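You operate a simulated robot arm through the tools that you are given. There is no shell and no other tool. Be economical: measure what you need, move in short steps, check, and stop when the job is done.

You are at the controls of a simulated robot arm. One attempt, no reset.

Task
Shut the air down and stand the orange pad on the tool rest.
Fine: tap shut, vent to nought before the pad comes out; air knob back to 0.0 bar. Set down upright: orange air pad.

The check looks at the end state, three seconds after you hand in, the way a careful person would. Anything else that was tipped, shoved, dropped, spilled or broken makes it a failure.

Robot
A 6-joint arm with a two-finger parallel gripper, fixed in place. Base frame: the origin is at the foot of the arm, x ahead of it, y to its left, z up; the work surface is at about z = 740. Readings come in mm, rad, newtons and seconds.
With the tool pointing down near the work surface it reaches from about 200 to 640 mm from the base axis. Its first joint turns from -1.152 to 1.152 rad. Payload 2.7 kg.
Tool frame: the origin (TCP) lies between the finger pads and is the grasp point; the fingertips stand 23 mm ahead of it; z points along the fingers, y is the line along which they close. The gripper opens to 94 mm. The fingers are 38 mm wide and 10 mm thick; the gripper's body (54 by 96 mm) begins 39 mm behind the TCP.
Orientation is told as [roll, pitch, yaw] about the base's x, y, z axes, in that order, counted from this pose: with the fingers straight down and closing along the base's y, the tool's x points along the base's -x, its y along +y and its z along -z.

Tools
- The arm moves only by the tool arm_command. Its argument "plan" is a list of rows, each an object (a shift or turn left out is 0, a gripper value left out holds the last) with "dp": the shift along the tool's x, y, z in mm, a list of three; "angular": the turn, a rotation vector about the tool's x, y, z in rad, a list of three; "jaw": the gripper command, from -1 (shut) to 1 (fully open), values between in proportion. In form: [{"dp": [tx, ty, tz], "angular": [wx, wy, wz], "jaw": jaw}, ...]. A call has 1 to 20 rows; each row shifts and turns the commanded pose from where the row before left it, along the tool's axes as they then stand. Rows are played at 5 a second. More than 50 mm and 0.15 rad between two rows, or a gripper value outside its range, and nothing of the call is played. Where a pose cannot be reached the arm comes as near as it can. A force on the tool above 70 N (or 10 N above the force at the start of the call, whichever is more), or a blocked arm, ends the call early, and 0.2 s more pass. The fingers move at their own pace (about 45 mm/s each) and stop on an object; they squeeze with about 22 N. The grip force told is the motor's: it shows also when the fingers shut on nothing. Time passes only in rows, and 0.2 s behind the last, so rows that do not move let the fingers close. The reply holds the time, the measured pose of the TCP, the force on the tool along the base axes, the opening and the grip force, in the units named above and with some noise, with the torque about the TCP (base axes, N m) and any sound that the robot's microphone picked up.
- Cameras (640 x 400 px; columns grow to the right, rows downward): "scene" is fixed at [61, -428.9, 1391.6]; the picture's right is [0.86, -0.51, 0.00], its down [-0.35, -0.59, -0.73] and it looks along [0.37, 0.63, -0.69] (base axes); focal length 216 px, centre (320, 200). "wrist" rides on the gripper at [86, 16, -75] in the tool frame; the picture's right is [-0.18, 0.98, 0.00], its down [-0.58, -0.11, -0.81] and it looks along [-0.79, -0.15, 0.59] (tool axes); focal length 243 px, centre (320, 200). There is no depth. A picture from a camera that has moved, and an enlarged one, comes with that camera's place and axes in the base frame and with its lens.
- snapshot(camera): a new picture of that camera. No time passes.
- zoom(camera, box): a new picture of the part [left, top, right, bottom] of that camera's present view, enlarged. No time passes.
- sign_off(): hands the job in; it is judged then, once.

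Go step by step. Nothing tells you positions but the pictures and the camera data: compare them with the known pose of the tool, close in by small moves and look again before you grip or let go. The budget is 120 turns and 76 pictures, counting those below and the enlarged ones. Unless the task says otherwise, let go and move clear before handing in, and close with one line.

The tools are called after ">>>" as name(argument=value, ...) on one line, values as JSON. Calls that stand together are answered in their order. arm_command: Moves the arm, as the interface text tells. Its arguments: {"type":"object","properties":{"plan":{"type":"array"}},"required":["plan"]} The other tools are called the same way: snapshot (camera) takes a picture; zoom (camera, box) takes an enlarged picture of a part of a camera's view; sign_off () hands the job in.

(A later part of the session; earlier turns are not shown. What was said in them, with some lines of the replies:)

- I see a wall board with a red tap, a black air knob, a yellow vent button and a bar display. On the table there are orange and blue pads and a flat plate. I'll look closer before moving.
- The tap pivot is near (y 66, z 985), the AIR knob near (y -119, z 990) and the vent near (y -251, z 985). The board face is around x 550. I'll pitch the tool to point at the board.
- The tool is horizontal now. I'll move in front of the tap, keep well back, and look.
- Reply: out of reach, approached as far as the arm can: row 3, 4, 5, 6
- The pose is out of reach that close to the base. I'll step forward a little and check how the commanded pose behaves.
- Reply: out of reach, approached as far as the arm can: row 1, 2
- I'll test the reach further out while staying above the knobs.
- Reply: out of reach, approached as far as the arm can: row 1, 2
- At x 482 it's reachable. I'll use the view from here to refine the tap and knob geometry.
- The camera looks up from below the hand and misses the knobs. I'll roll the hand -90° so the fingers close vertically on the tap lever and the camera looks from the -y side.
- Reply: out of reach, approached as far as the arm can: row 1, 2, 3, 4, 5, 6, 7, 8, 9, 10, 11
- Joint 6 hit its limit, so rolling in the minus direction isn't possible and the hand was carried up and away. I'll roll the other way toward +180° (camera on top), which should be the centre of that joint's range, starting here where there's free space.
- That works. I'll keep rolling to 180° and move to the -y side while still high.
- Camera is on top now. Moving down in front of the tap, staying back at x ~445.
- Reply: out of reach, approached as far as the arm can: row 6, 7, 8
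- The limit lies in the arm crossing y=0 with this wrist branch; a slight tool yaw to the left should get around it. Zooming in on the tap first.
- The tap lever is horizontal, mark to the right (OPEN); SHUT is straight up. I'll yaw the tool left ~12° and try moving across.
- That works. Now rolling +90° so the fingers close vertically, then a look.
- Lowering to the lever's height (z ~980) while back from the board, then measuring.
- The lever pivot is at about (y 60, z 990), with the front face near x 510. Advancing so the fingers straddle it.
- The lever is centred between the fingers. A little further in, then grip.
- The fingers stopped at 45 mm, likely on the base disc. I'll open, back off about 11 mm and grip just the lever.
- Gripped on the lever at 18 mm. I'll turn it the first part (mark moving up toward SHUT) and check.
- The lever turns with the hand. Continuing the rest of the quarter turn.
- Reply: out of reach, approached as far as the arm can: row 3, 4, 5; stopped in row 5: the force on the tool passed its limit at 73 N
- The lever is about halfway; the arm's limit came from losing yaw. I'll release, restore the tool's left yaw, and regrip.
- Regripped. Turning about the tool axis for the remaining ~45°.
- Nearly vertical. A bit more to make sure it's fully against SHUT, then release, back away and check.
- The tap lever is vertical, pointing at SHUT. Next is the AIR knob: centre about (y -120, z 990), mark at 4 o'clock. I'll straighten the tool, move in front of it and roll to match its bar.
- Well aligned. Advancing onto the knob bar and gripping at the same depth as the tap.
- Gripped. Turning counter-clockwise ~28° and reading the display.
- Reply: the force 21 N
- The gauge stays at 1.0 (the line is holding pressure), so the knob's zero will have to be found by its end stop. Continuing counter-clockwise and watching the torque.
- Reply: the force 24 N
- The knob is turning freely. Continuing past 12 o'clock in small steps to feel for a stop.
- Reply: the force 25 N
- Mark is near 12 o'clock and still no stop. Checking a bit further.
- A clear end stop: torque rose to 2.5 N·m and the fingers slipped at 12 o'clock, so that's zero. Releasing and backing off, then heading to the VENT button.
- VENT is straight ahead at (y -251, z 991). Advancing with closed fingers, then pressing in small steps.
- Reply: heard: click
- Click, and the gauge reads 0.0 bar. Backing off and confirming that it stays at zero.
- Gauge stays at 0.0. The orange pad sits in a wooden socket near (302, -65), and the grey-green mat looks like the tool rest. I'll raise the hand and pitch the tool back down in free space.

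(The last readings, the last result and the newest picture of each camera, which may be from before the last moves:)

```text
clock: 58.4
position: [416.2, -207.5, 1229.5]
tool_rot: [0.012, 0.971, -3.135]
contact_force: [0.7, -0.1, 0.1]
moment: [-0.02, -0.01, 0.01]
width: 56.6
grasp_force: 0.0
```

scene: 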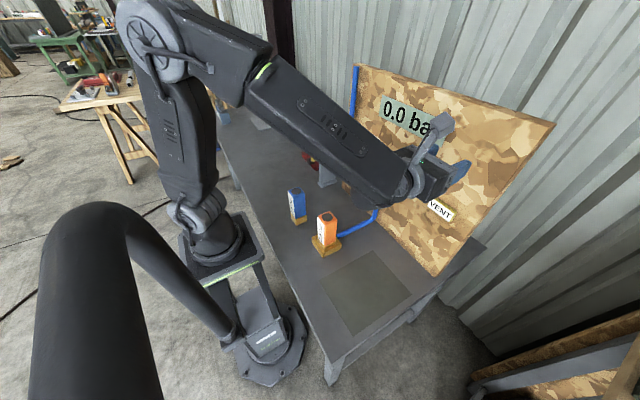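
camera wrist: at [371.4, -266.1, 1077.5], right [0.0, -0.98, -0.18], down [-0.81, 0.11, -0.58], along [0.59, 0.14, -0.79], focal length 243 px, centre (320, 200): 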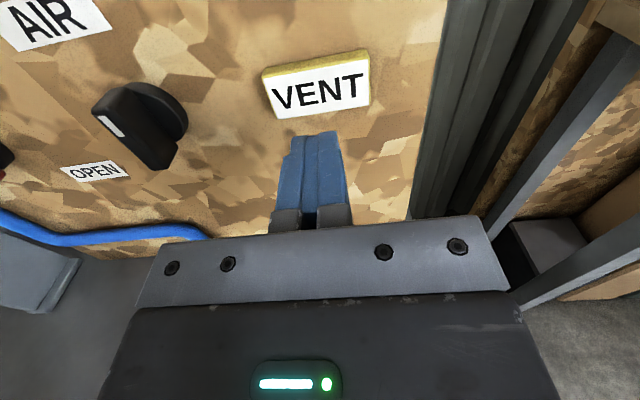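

>>> arm_command(plan=[{"angular": [0, -0.15, 0]}, {"angular": [0, -0.15, 0]}, {"angular": [0, -0.15, 0]}, {"angular": [0, -0.15, 0]}, {"angular": [0, -0.15, 0]}, {"angular": [0, -0.15, 0]}, {"angular": [0, -0.071, 0]}, {}])

>>> snapshot(camera="scene")

>>> snapshot(camera="wrist")

```text
clock: 60.2
position: [416.8, -208.0, 1230.0]
tool_rot: [0.006, 0.0, 3.139]
contact_force: [0.7, 0.6, 0.4]
moment: [0.0, -0.02, 0.01]
width: 56.4
grasp_force: 0.0
```

```text
33 pictures are left
```

scene: 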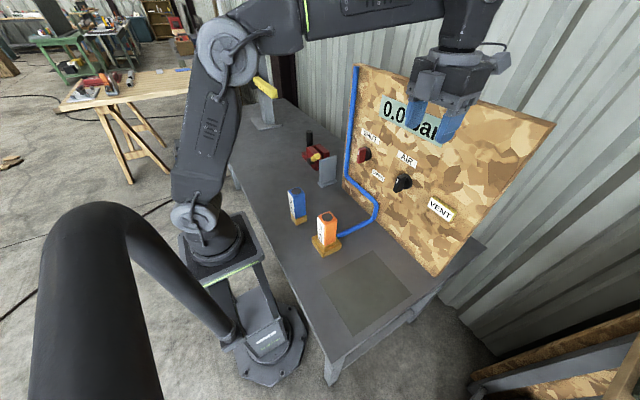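

```text
32 pictures are left
camera wrist: at [503.4, -222.6, 1304.5], right [-0.19, -0.98, 0.01], down [-0.58, 0.11, 0.81], along [-0.79, 0.15, -0.59], focal length 243 px, centre (320, 200)
```

wrist: 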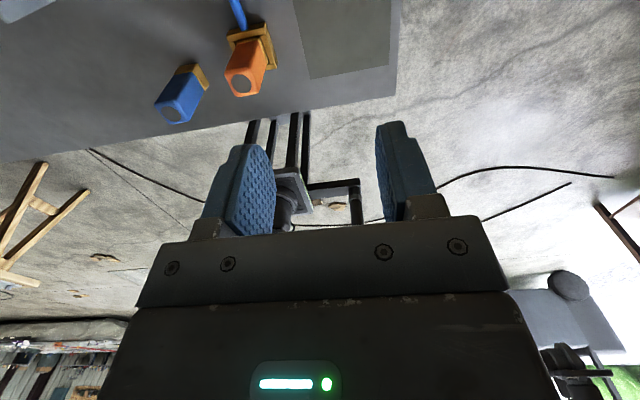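

The pitch-down went cleanly. The pad's top is near (311, -51, 889) and it's roughly axis-aligned. Moving above it for a closer look.

>>> arm_command(plan=[{"dp": [-21, -31, 20]}, {"dp": [-21, -31, 20]}, {"dp": [-21, -31, 30]}, {"dp": [-21, -31, 40]}, {"dp": [-20, -34, 40], "jaw": 1}, {}, {}])

>>> snapshot(camera="wrist")

>>> zoom(camera="scene", box=[270, 130, 400, 270])

```text
refused: row 4 steps farther than a row can; nothing moved
```

```text
31 pictures are left
camera wrist: at [503.4, -222.6, 1304.5], right [-0.19, -0.98, 0.01], down [-0.58, 0.11, 0.81], along [-0.79, 0.15, -0.59], focal length 243 px, centre (320, 200)
```

wrist: 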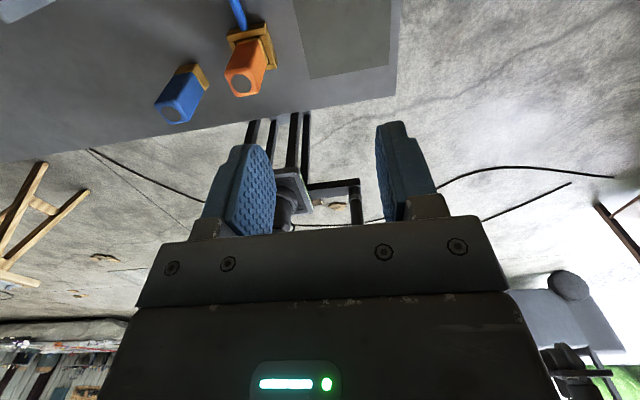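

```text
2.86 times, centred on (335, 200) of scene
camera zoom: at [61.0, -428.9, 1391.6], right [0.86, -0.51, 0.0], down [-0.35, -0.59, -0.73], along [0.37, 0.63, -0.69], focal length 617 px, centre (277, 200)
```

zoom: 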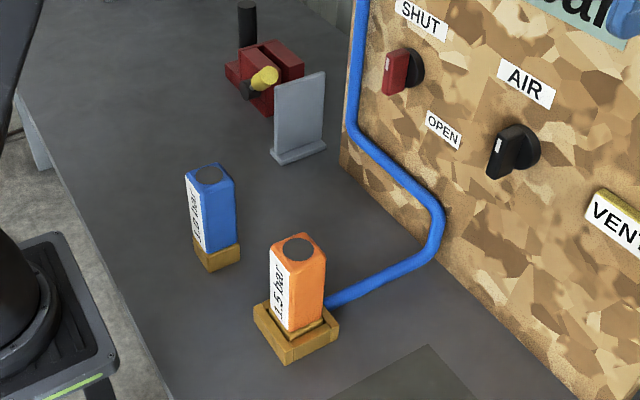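

The call was refused because a step was too large; repeating with smaller steps.

>>> arm_command(plan=[{"dp": [-15, -23, 24]}, {"dp": [-15, -23, 24]}, {"dp": [-15, -23, 24]}, {"dp": [-15, -23, 24]}, {"dp": [-15, -22, 24]}, {"dp": [-15, -22, 24], "jaw": 1}, {"dp": [-14, -22, 26]}, {}, {}])

>>> snapshot(camera="wrist")

>>> zoom(camera="scene", box=[270, 130, 400, 270])

```text
clock: 62.2
position: [308.9, -87.0, 1057.8]
tool_rot: [-0.002, 0.003, -3.136]
contact_force: [0.0, -0.8, 0.2]
moment: [-0.01, 0.03, 0.0]
width: 94.1
grasp_force: 0.0
out of reach, approached as far as the arm can: row 6, 7
```

```text
29 pictures are left
camera wrist: at [396.0, -102.6, 1132.5], right [-0.18, -0.98, 0.0], down [-0.58, 0.1, 0.81], along [-0.79, 0.15, -0.59], focal length 243 px, centre (320, 200)
```

wrist: 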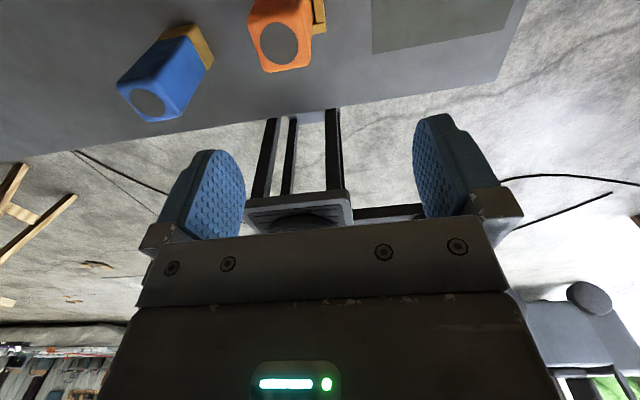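

```text
2.86 times, centred on (335, 200) of scene
camera zoom: at [61.0, -428.9, 1391.6], right [0.86, -0.51, 0.0], down [-0.35, -0.59, -0.73], along [0.37, 0.63, -0.69], focal length 617 px, centre (277, 200)
```

zoom: 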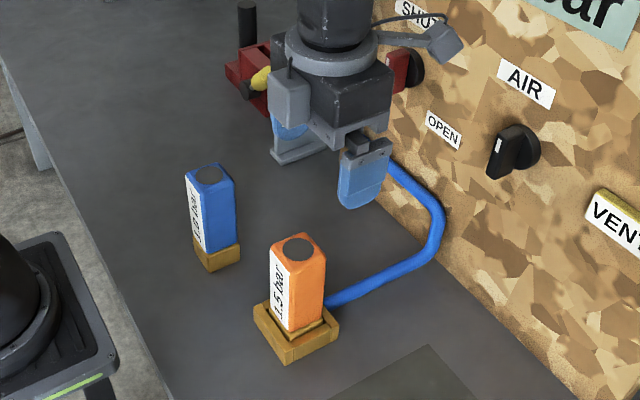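

Again near a joint limit, probably joint 6 at this yaw. I'll spin the tool 180° back to its original yaw, up here in free space.

>>> arm_command(plan=[{"angular": [0, 0, -0.15]}, {"angular": [0, 0, -0.15]}, {"angular": [0, 0, -0.15]}, {"angular": [0, 0, -0.15]}, {"angular": [0, 0, -0.15]}, {"angular": [0, 0, -0.15]}, {"angular": [0, 0, -0.15]}, {"angular": [0, 0, -0.15]}, {"angular": [0, 0, -0.15]}, {"angular": [0, 0, -0.15]}, {}])

```text
clock: 64.6
position: [309.3, -87.1, 1058.5]
tool_rot: [0.002, -0.005, -1.641]
contact_force: [0.2, 0.2, -0.5]
moment: [0.02, -0.02, 0.02]
width: 93.9
grasp_force: 0.0
```

>>> arm_command(plan=[{"angular": [0, 0, -0.149]}, {"angular": [0, 0, -0.149]}, {"angular": [0, 0, -0.149]}, {"angular": [0, 0, -0.149]}, {"angular": [0, 0, -0.149]}, {"angular": [0, 0, -0.149]}, {"angular": [0, 0, -0.149]}, {"angular": [0, 0, -0.149]}, {"angular": [0, 0, -0.149]}, {"angular": [0, 0, -0.149]}, {"angular": [0, 0, -0.149]}, {"dp": [-4, 36, 0]}, {"dp": [0, 0, 30]}, {}])

>>> snapshot(camera="wrist")

>>> zoom(camera="scene", box=[270, 130, 400, 270])

```text
clock: 67.6
position: [311.9, -52.2, 1027.0]
tool_rot: [-0.005, -0.002, -0.004]
contact_force: [0.1, -0.7, -0.6]
moment: [-0.02, -0.03, 0.0]
width: 94.0
grasp_force: 0.0
```

```text
27 pictures are left
camera wrist: at [225.5, -33.8, 1102.2], right [0.19, 0.98, 0.0], down [0.58, -0.11, 0.81], along [0.79, -0.15, -0.59], focal length 243 px, centre (320, 200)
```

wrist: 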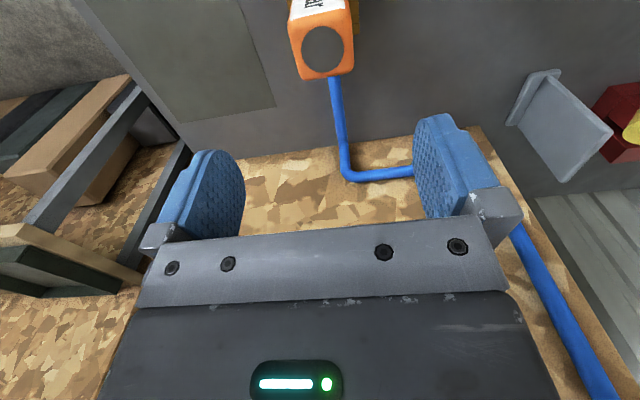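

```text
2.86 times, centred on (335, 200) of scene
camera zoom: at [61.0, -428.9, 1391.6], right [0.86, -0.51, 0.0], down [-0.35, -0.59, -0.73], along [0.37, 0.63, -0.69], focal length 617 px, centre (277, 200)
```

zoom: 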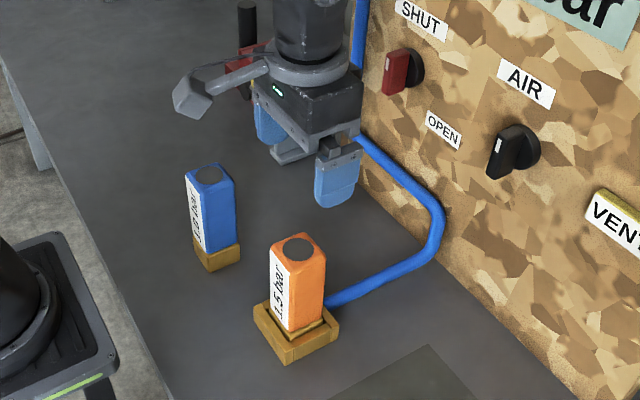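

The pad top centre is at about (312, -47, 884), axis-aligned and ~46 mm wide. Descending around it.

>>> arm_command(plan=[{"dp": [0, 5, 30]}, {"dp": [0, 0, 30]}, {"dp": [0, 0, 30]}, {"dp": [0, 0, 25]}, {"dp": [0, 0, 20]}, {"dp": [0, 0, 15]}, {"dp": [0, 0, 13]}, {}])

>>> snapshot(camera="wrist")

>>> zoom(camera="scene", box=[270, 130, 400, 270])

```text
clock: 69.4
position: [312.5, -48.4, 865.1]
tool_rot: [-0.004, -0.001, -0.006]
contact_force: [-0.8, 0.1, 0.2]
moment: [0.0, 0.01, -0.01]
width: 94.1
grasp_force: 0.0
```

```text
25 pictures are left
camera wrist: at [227.3, -29.8, 939.1], right [0.19, 0.98, 0.0], down [0.58, -0.11, 0.81], along [0.79, -0.16, -0.59], focal length 243 px, centre (320, 200)
```

wrist: 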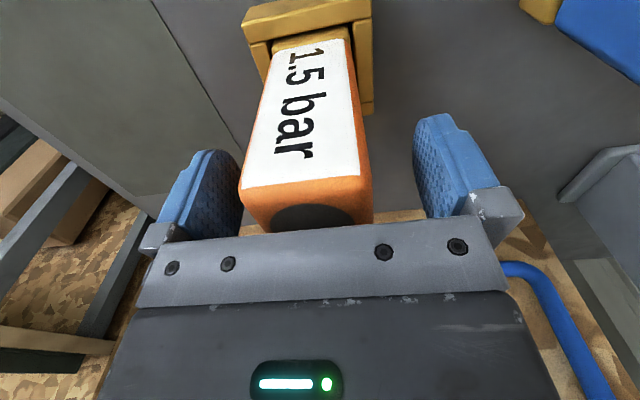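

```text
2.86 times, centred on (335, 200) of scene
camera zoom: at [61.0, -428.9, 1391.6], right [0.86, -0.51, 0.0], down [-0.35, -0.59, -0.73], along [0.37, 0.63, -0.69], focal length 617 px, centre (277, 200)
```

zoom: 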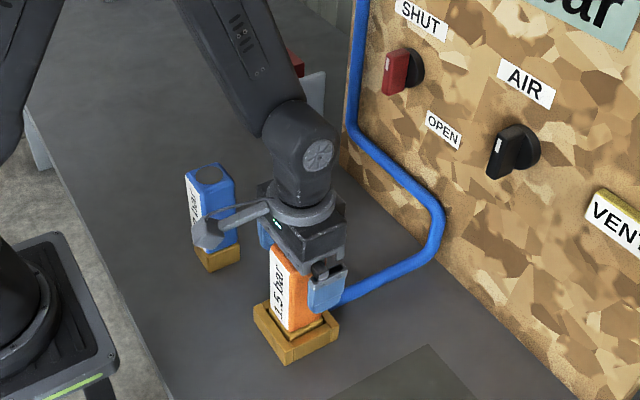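

The pad is centred between the fingers to within 2 mm. Closing the grip.

>>> arm_command(plan=[{"dp": [0, -1.5, 0], "jaw": 0.2}, {}, {"jaw": -0.1}, {}, {"jaw": -1}, {}, {}])

```text
clock: 71.0
position: [313.5, -49.8, 865.1]
tool_rot: [-0.004, -0.002, -0.005]
contact_force: [-0.2, -0.5, 1.0]
moment: [0.02, -0.08, 0.03]
width: 50.2
grasp_force: 22.1
```

Gripped at 50 mm. Lifting straight up in steps.

>>> arm_command(plan=[{"dp": [0, 0, -5]}, {"dp": [0, 0, -10]}, {"dp": [0, 0, -15]}, {"dp": [0, 0, -20]}, {"dp": [0, 0, -25]}, {"dp": [0, 0, -25]}, {}])

>>> snapshot(camera="scene")

>>> snapshot(camera="wrist")

```text
clock: 72.6
position: [313.0, -48.1, 964.8]
tool_rot: [-0.006, 0.0, -0.004]
contact_force: [0.9, -0.1, -2.6]
moment: [0.0, -0.03, 0.01]
width: 50.0
grasp_force: 21.9
```

```text
23 pictures are left
```

scene: 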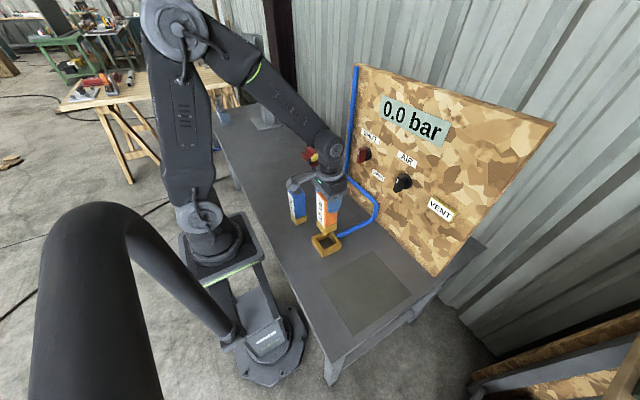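

```text
22 pictures are left
camera wrist: at [226.5, -30.6, 1039.0], right [0.19, 0.98, 0.0], down [0.58, -0.11, 0.81], along [0.79, -0.15, -0.59], focal length 243 px, centre (320, 200)
```

wrist: 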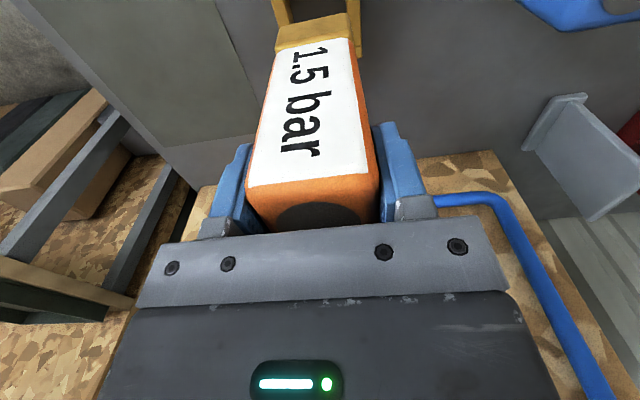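

The pad is out of the socket, hanging cleanly upright, with gauge at 0.0. The mat centre works out at about (335, -245); carrying the pad there at height.

>>> arm_command(plan=[{"dp": [-3, -15, 0]}, {"dp": [-3, -25, 0]}, {"dp": [-4, -30, 0]}, {"dp": [-4, -30, 0]}, {"dp": [-3, -30, 0]}, {"dp": [-3, -30, 0]}, {"dp": [-2, -22, 0]}, {"dp": [0, -15, 0]}, {}])

>>> snapshot(camera="scene")

>>> snapshot(camera="wrist")

```text
clock: 74.6
position: [335.3, -247.5, 966.6]
tool_rot: [-0.005, 0.0, -0.004]
contact_force: [-0.4, -0.2, -3.2]
moment: [-0.02, 0.01, -0.02]
width: 49.8
grasp_force: 22.4
```

```text
21 pictures are left
```

scene: 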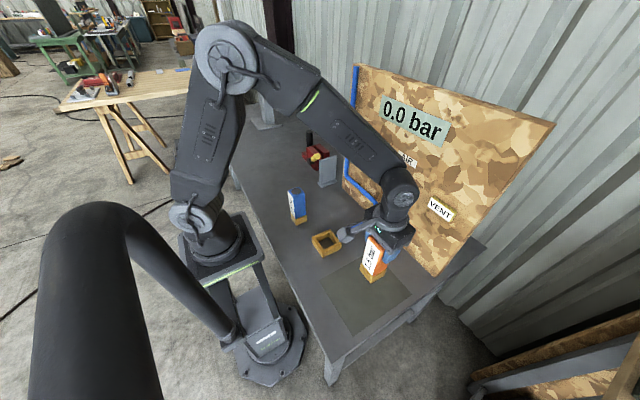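

```text
20 pictures are left
camera wrist: at [248.9, -228.5, 1041.2], right [0.19, 0.98, 0.0], down [0.58, -0.11, 0.81], along [0.79, -0.15, -0.59], focal length 243 px, centre (320, 200)
```

wrist: 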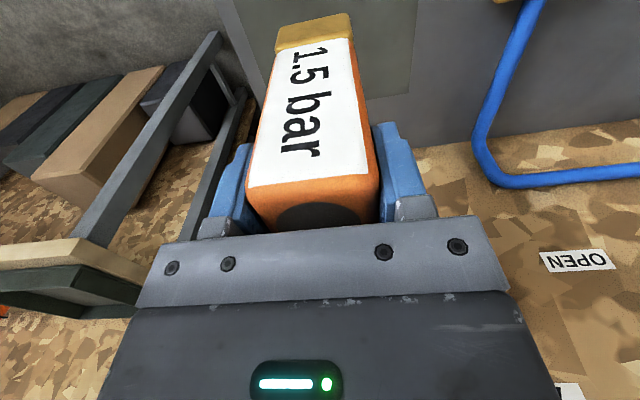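

The pad is above the mat centre and its base should meet the surface at TCP z ~868. Lowering to ~888 first, then in small steps.

>>> arm_command(plan=[{"dp": [0, 0, 25]}, {"dp": [0, 0, 25]}, {"dp": [0, 0, 18]}, {"dp": [0, 0, 10]}, {}])

>>> zoom(camera="scene", box=[310, 210, 440, 340])

```text
clock: 75.8
position: [333.4, -246.1, 887.0]
tool_rot: [-0.006, -0.001, -0.005]
contact_force: [-0.4, -1.2, -2.4]
moment: [0.01, -0.04, 0.01]
width: 49.9
grasp_force: 21.8
```

```text
3.08 times, centred on (375, 275) of scene
camera zoom: at [61.0, -429.0, 1391.6], right [0.86, -0.51, 0.0], down [-0.35, -0.59, -0.73], along [0.37, 0.63, -0.69], focal length 665 px, centre (151, -31)
```

zoom: 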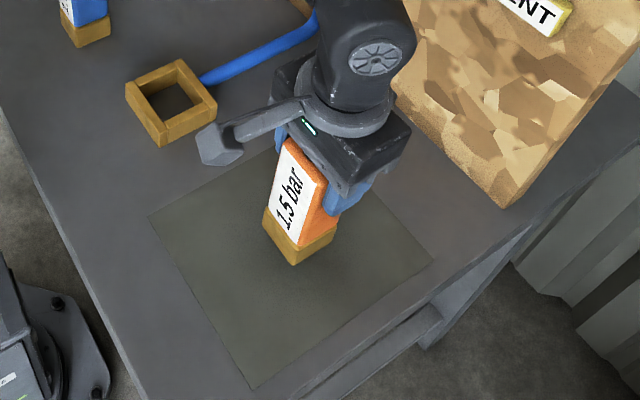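

Well within the mat, close to the surface. Lowering gently until contact.

>>> arm_command(plan=[{"dp": [0, 0, 4]}, {"dp": [0, 0, 4]}, {"dp": [0, 0, 3]}, {"dp": [0, 0, 2]}, {}])

```text
clock: 77.0
position: [333.6, -246.7, 875.0]
tool_rot: [-0.006, -0.001, -0.005]
contact_force: [0.9, -0.5, -3.3]
moment: [0.03, 0.0, 0.02]
width: 49.8
grasp_force: 22.5
```

>>> arm_command(plan=[{"dp": [0, 0, 2]}, {"dp": [0, 0, 2]}, {"dp": [0, 0, 2]}, {}])

```text
clock: 78.0
position: [335.6, -247.2, 868.7]
tool_rot: [-0.004, 0.0, -0.004]
contact_force: [0.0, -0.6, -3.6]
moment: [0.02, 0.0, -0.02]
width: 50.2
grasp_force: 21.9
```

>>> arm_command(plan=[{"dp": [0, 0, 1.5]}, {"dp": [0, 0, 1.5]}, {}])

>>> zoom(camera="scene", box=[340, 220, 420, 290])

```text
clock: 78.8
position: [334.8, -245.8, 865.3]
tool_rot: [-0.003, -0.001, -0.004]
contact_force: [0.6, -0.6, -2.1]
moment: [-0.01, -0.02, -0.02]
width: 50.1
grasp_force: 22.1
```

```text
5.71 times, centred on (380, 255) of scene
camera zoom: at [61.0, -429.0, 1391.6], right [0.86, -0.51, 0.0], down [-0.35, -0.59, -0.73], along [0.37, 0.63, -0.69], focal length 1234 px, centre (-23, -114)
```

zoom: 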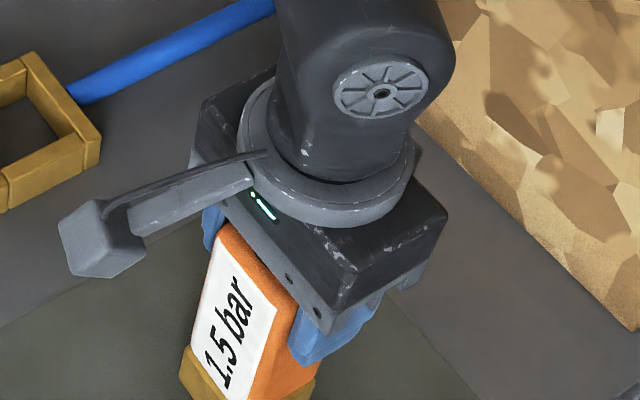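

Still no contact force. Lowering a few more small steps.

>>> arm_command(plan=[{"dp": [0, 0, 1.5]}, {"dp": [0, 0, 1]}, {"dp": [0, 0, 1]}, {}])

```text
clock: 79.8
position: [334.4, -247.5, 863.3]
tool_rot: [-0.006, -0.004, -0.003]
contact_force: [0.6, 1.4, 21.7]
moment: [0.8, -0.1, 0.04]
width: 49.9
grasp_force: 22.5
```

Contact felt. Easing back a hair and opening the fingers.

>>> arm_command(plan=[{"dp": [0, 0, -1]}, {"jaw": 0.15}, {}, {"jaw": 0.6}, {}, {}])

>>> snapshot(camera="wrist")

```text
clock: 81.2
position: [333.5, -246.3, 864.6]
tool_rot: [-0.007, -0.001, -0.005]
contact_force: [0.6, -0.4, -0.5]
moment: [0.01, -0.02, -0.01]
width: 75.0
grasp_force: 0.0
```

```text
17 pictures are left
camera wrist: at [248.0, -228.1, 938.4], right [0.19, 0.98, 0.0], down [0.58, -0.11, 0.81], along [0.79, -0.16, -0.59], focal length 243 px, centre (320, 200)
```

wrist: 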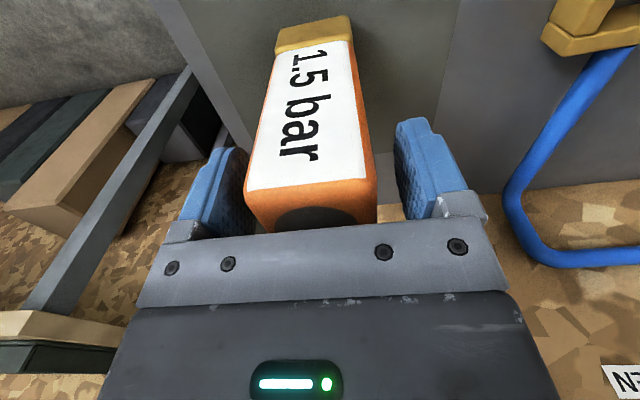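

The pad stands free between the open fingers. Rising straight up and clear, then a final check.

>>> arm_command(plan=[{"dp": [0, 0, -10]}, {"dp": [0, 0, -20]}, {"dp": [0, 0, -30]}, {"dp": [0, 0, -40]}, {"dp": [0, 0, -40]}, {"dp": [15, 40, -20]}, {"dp": [15, 40, -10]}, {}])

>>> snapshot(camera="scene")

>>> zoom(camera="scene", box=[340, 80, 470, 220])

>>> zoom(camera="scene", box=[280, 180, 440, 340])

```text
clock: 83.0
position: [303.7, -163.0, 1036.6]
tool_rot: [-0.005, 0.0, -0.006]
contact_force: [-0.3, -0.1, -0.1]
moment: [-0.01, -0.01, 0.02]
width: 75.2
grasp_force: 0.0
```

```text
16 pictures are left
```

scene: 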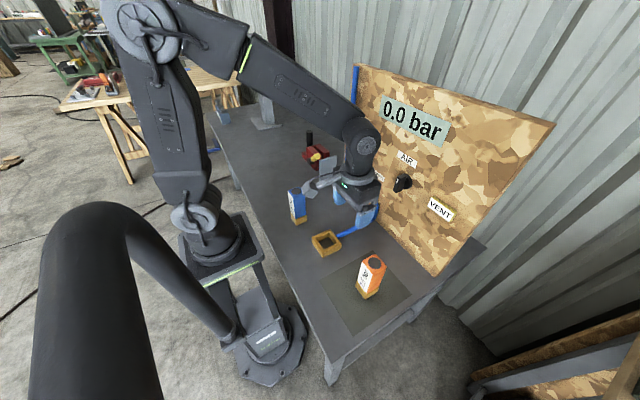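

```text
2.86 times, centred on (405, 150) of scene
camera zoom: at [61.0, -428.9, 1391.6], right [0.86, -0.51, 0.0], down [-0.35, -0.59, -0.73], along [0.37, 0.63, -0.69], focal length 617 px, centre (77, 343)
```

zoom: 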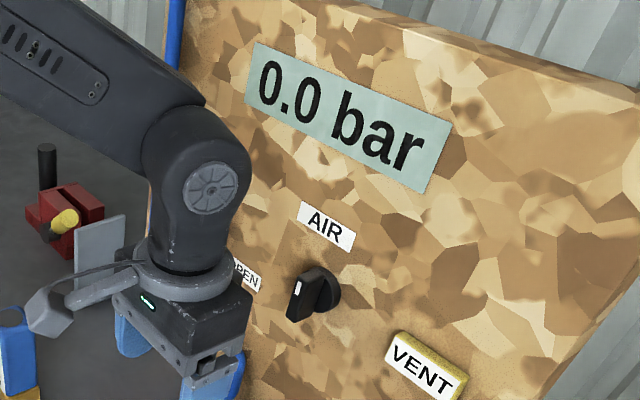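

```text
2.50 times, centred on (360, 260) of scene
camera zoom: at [61.0, -428.9, 1391.6], right [0.86, -0.51, 0.0], down [-0.35, -0.59, -0.73], along [0.37, 0.63, -0.69], focal length 540 px, centre (220, 50)
```

zoom: 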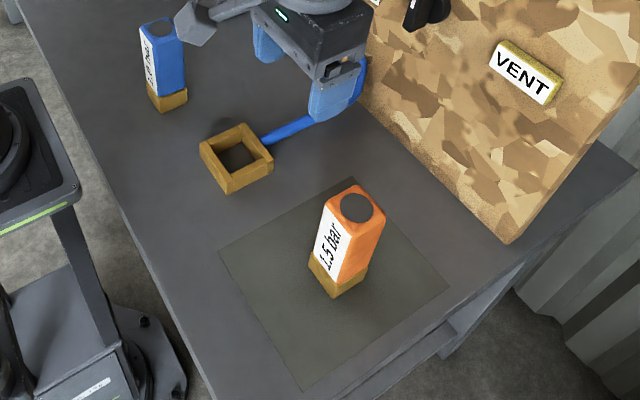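

The orange pad stands upright on the mat, the gauge reads 0.0 bar, the tap points to SHUT and the AIR knob is at its zero stop. Nothing else was disturbed and the hand is clear, so I'm handing in.

>>> sign_off()

```text
The job is handed in.
```

I shut the tap, turned the air knob back to its end stop, vented to 0.0 bar before the pad came out, and stood the orange pad upright on the mat, which I took to be the tool rest.
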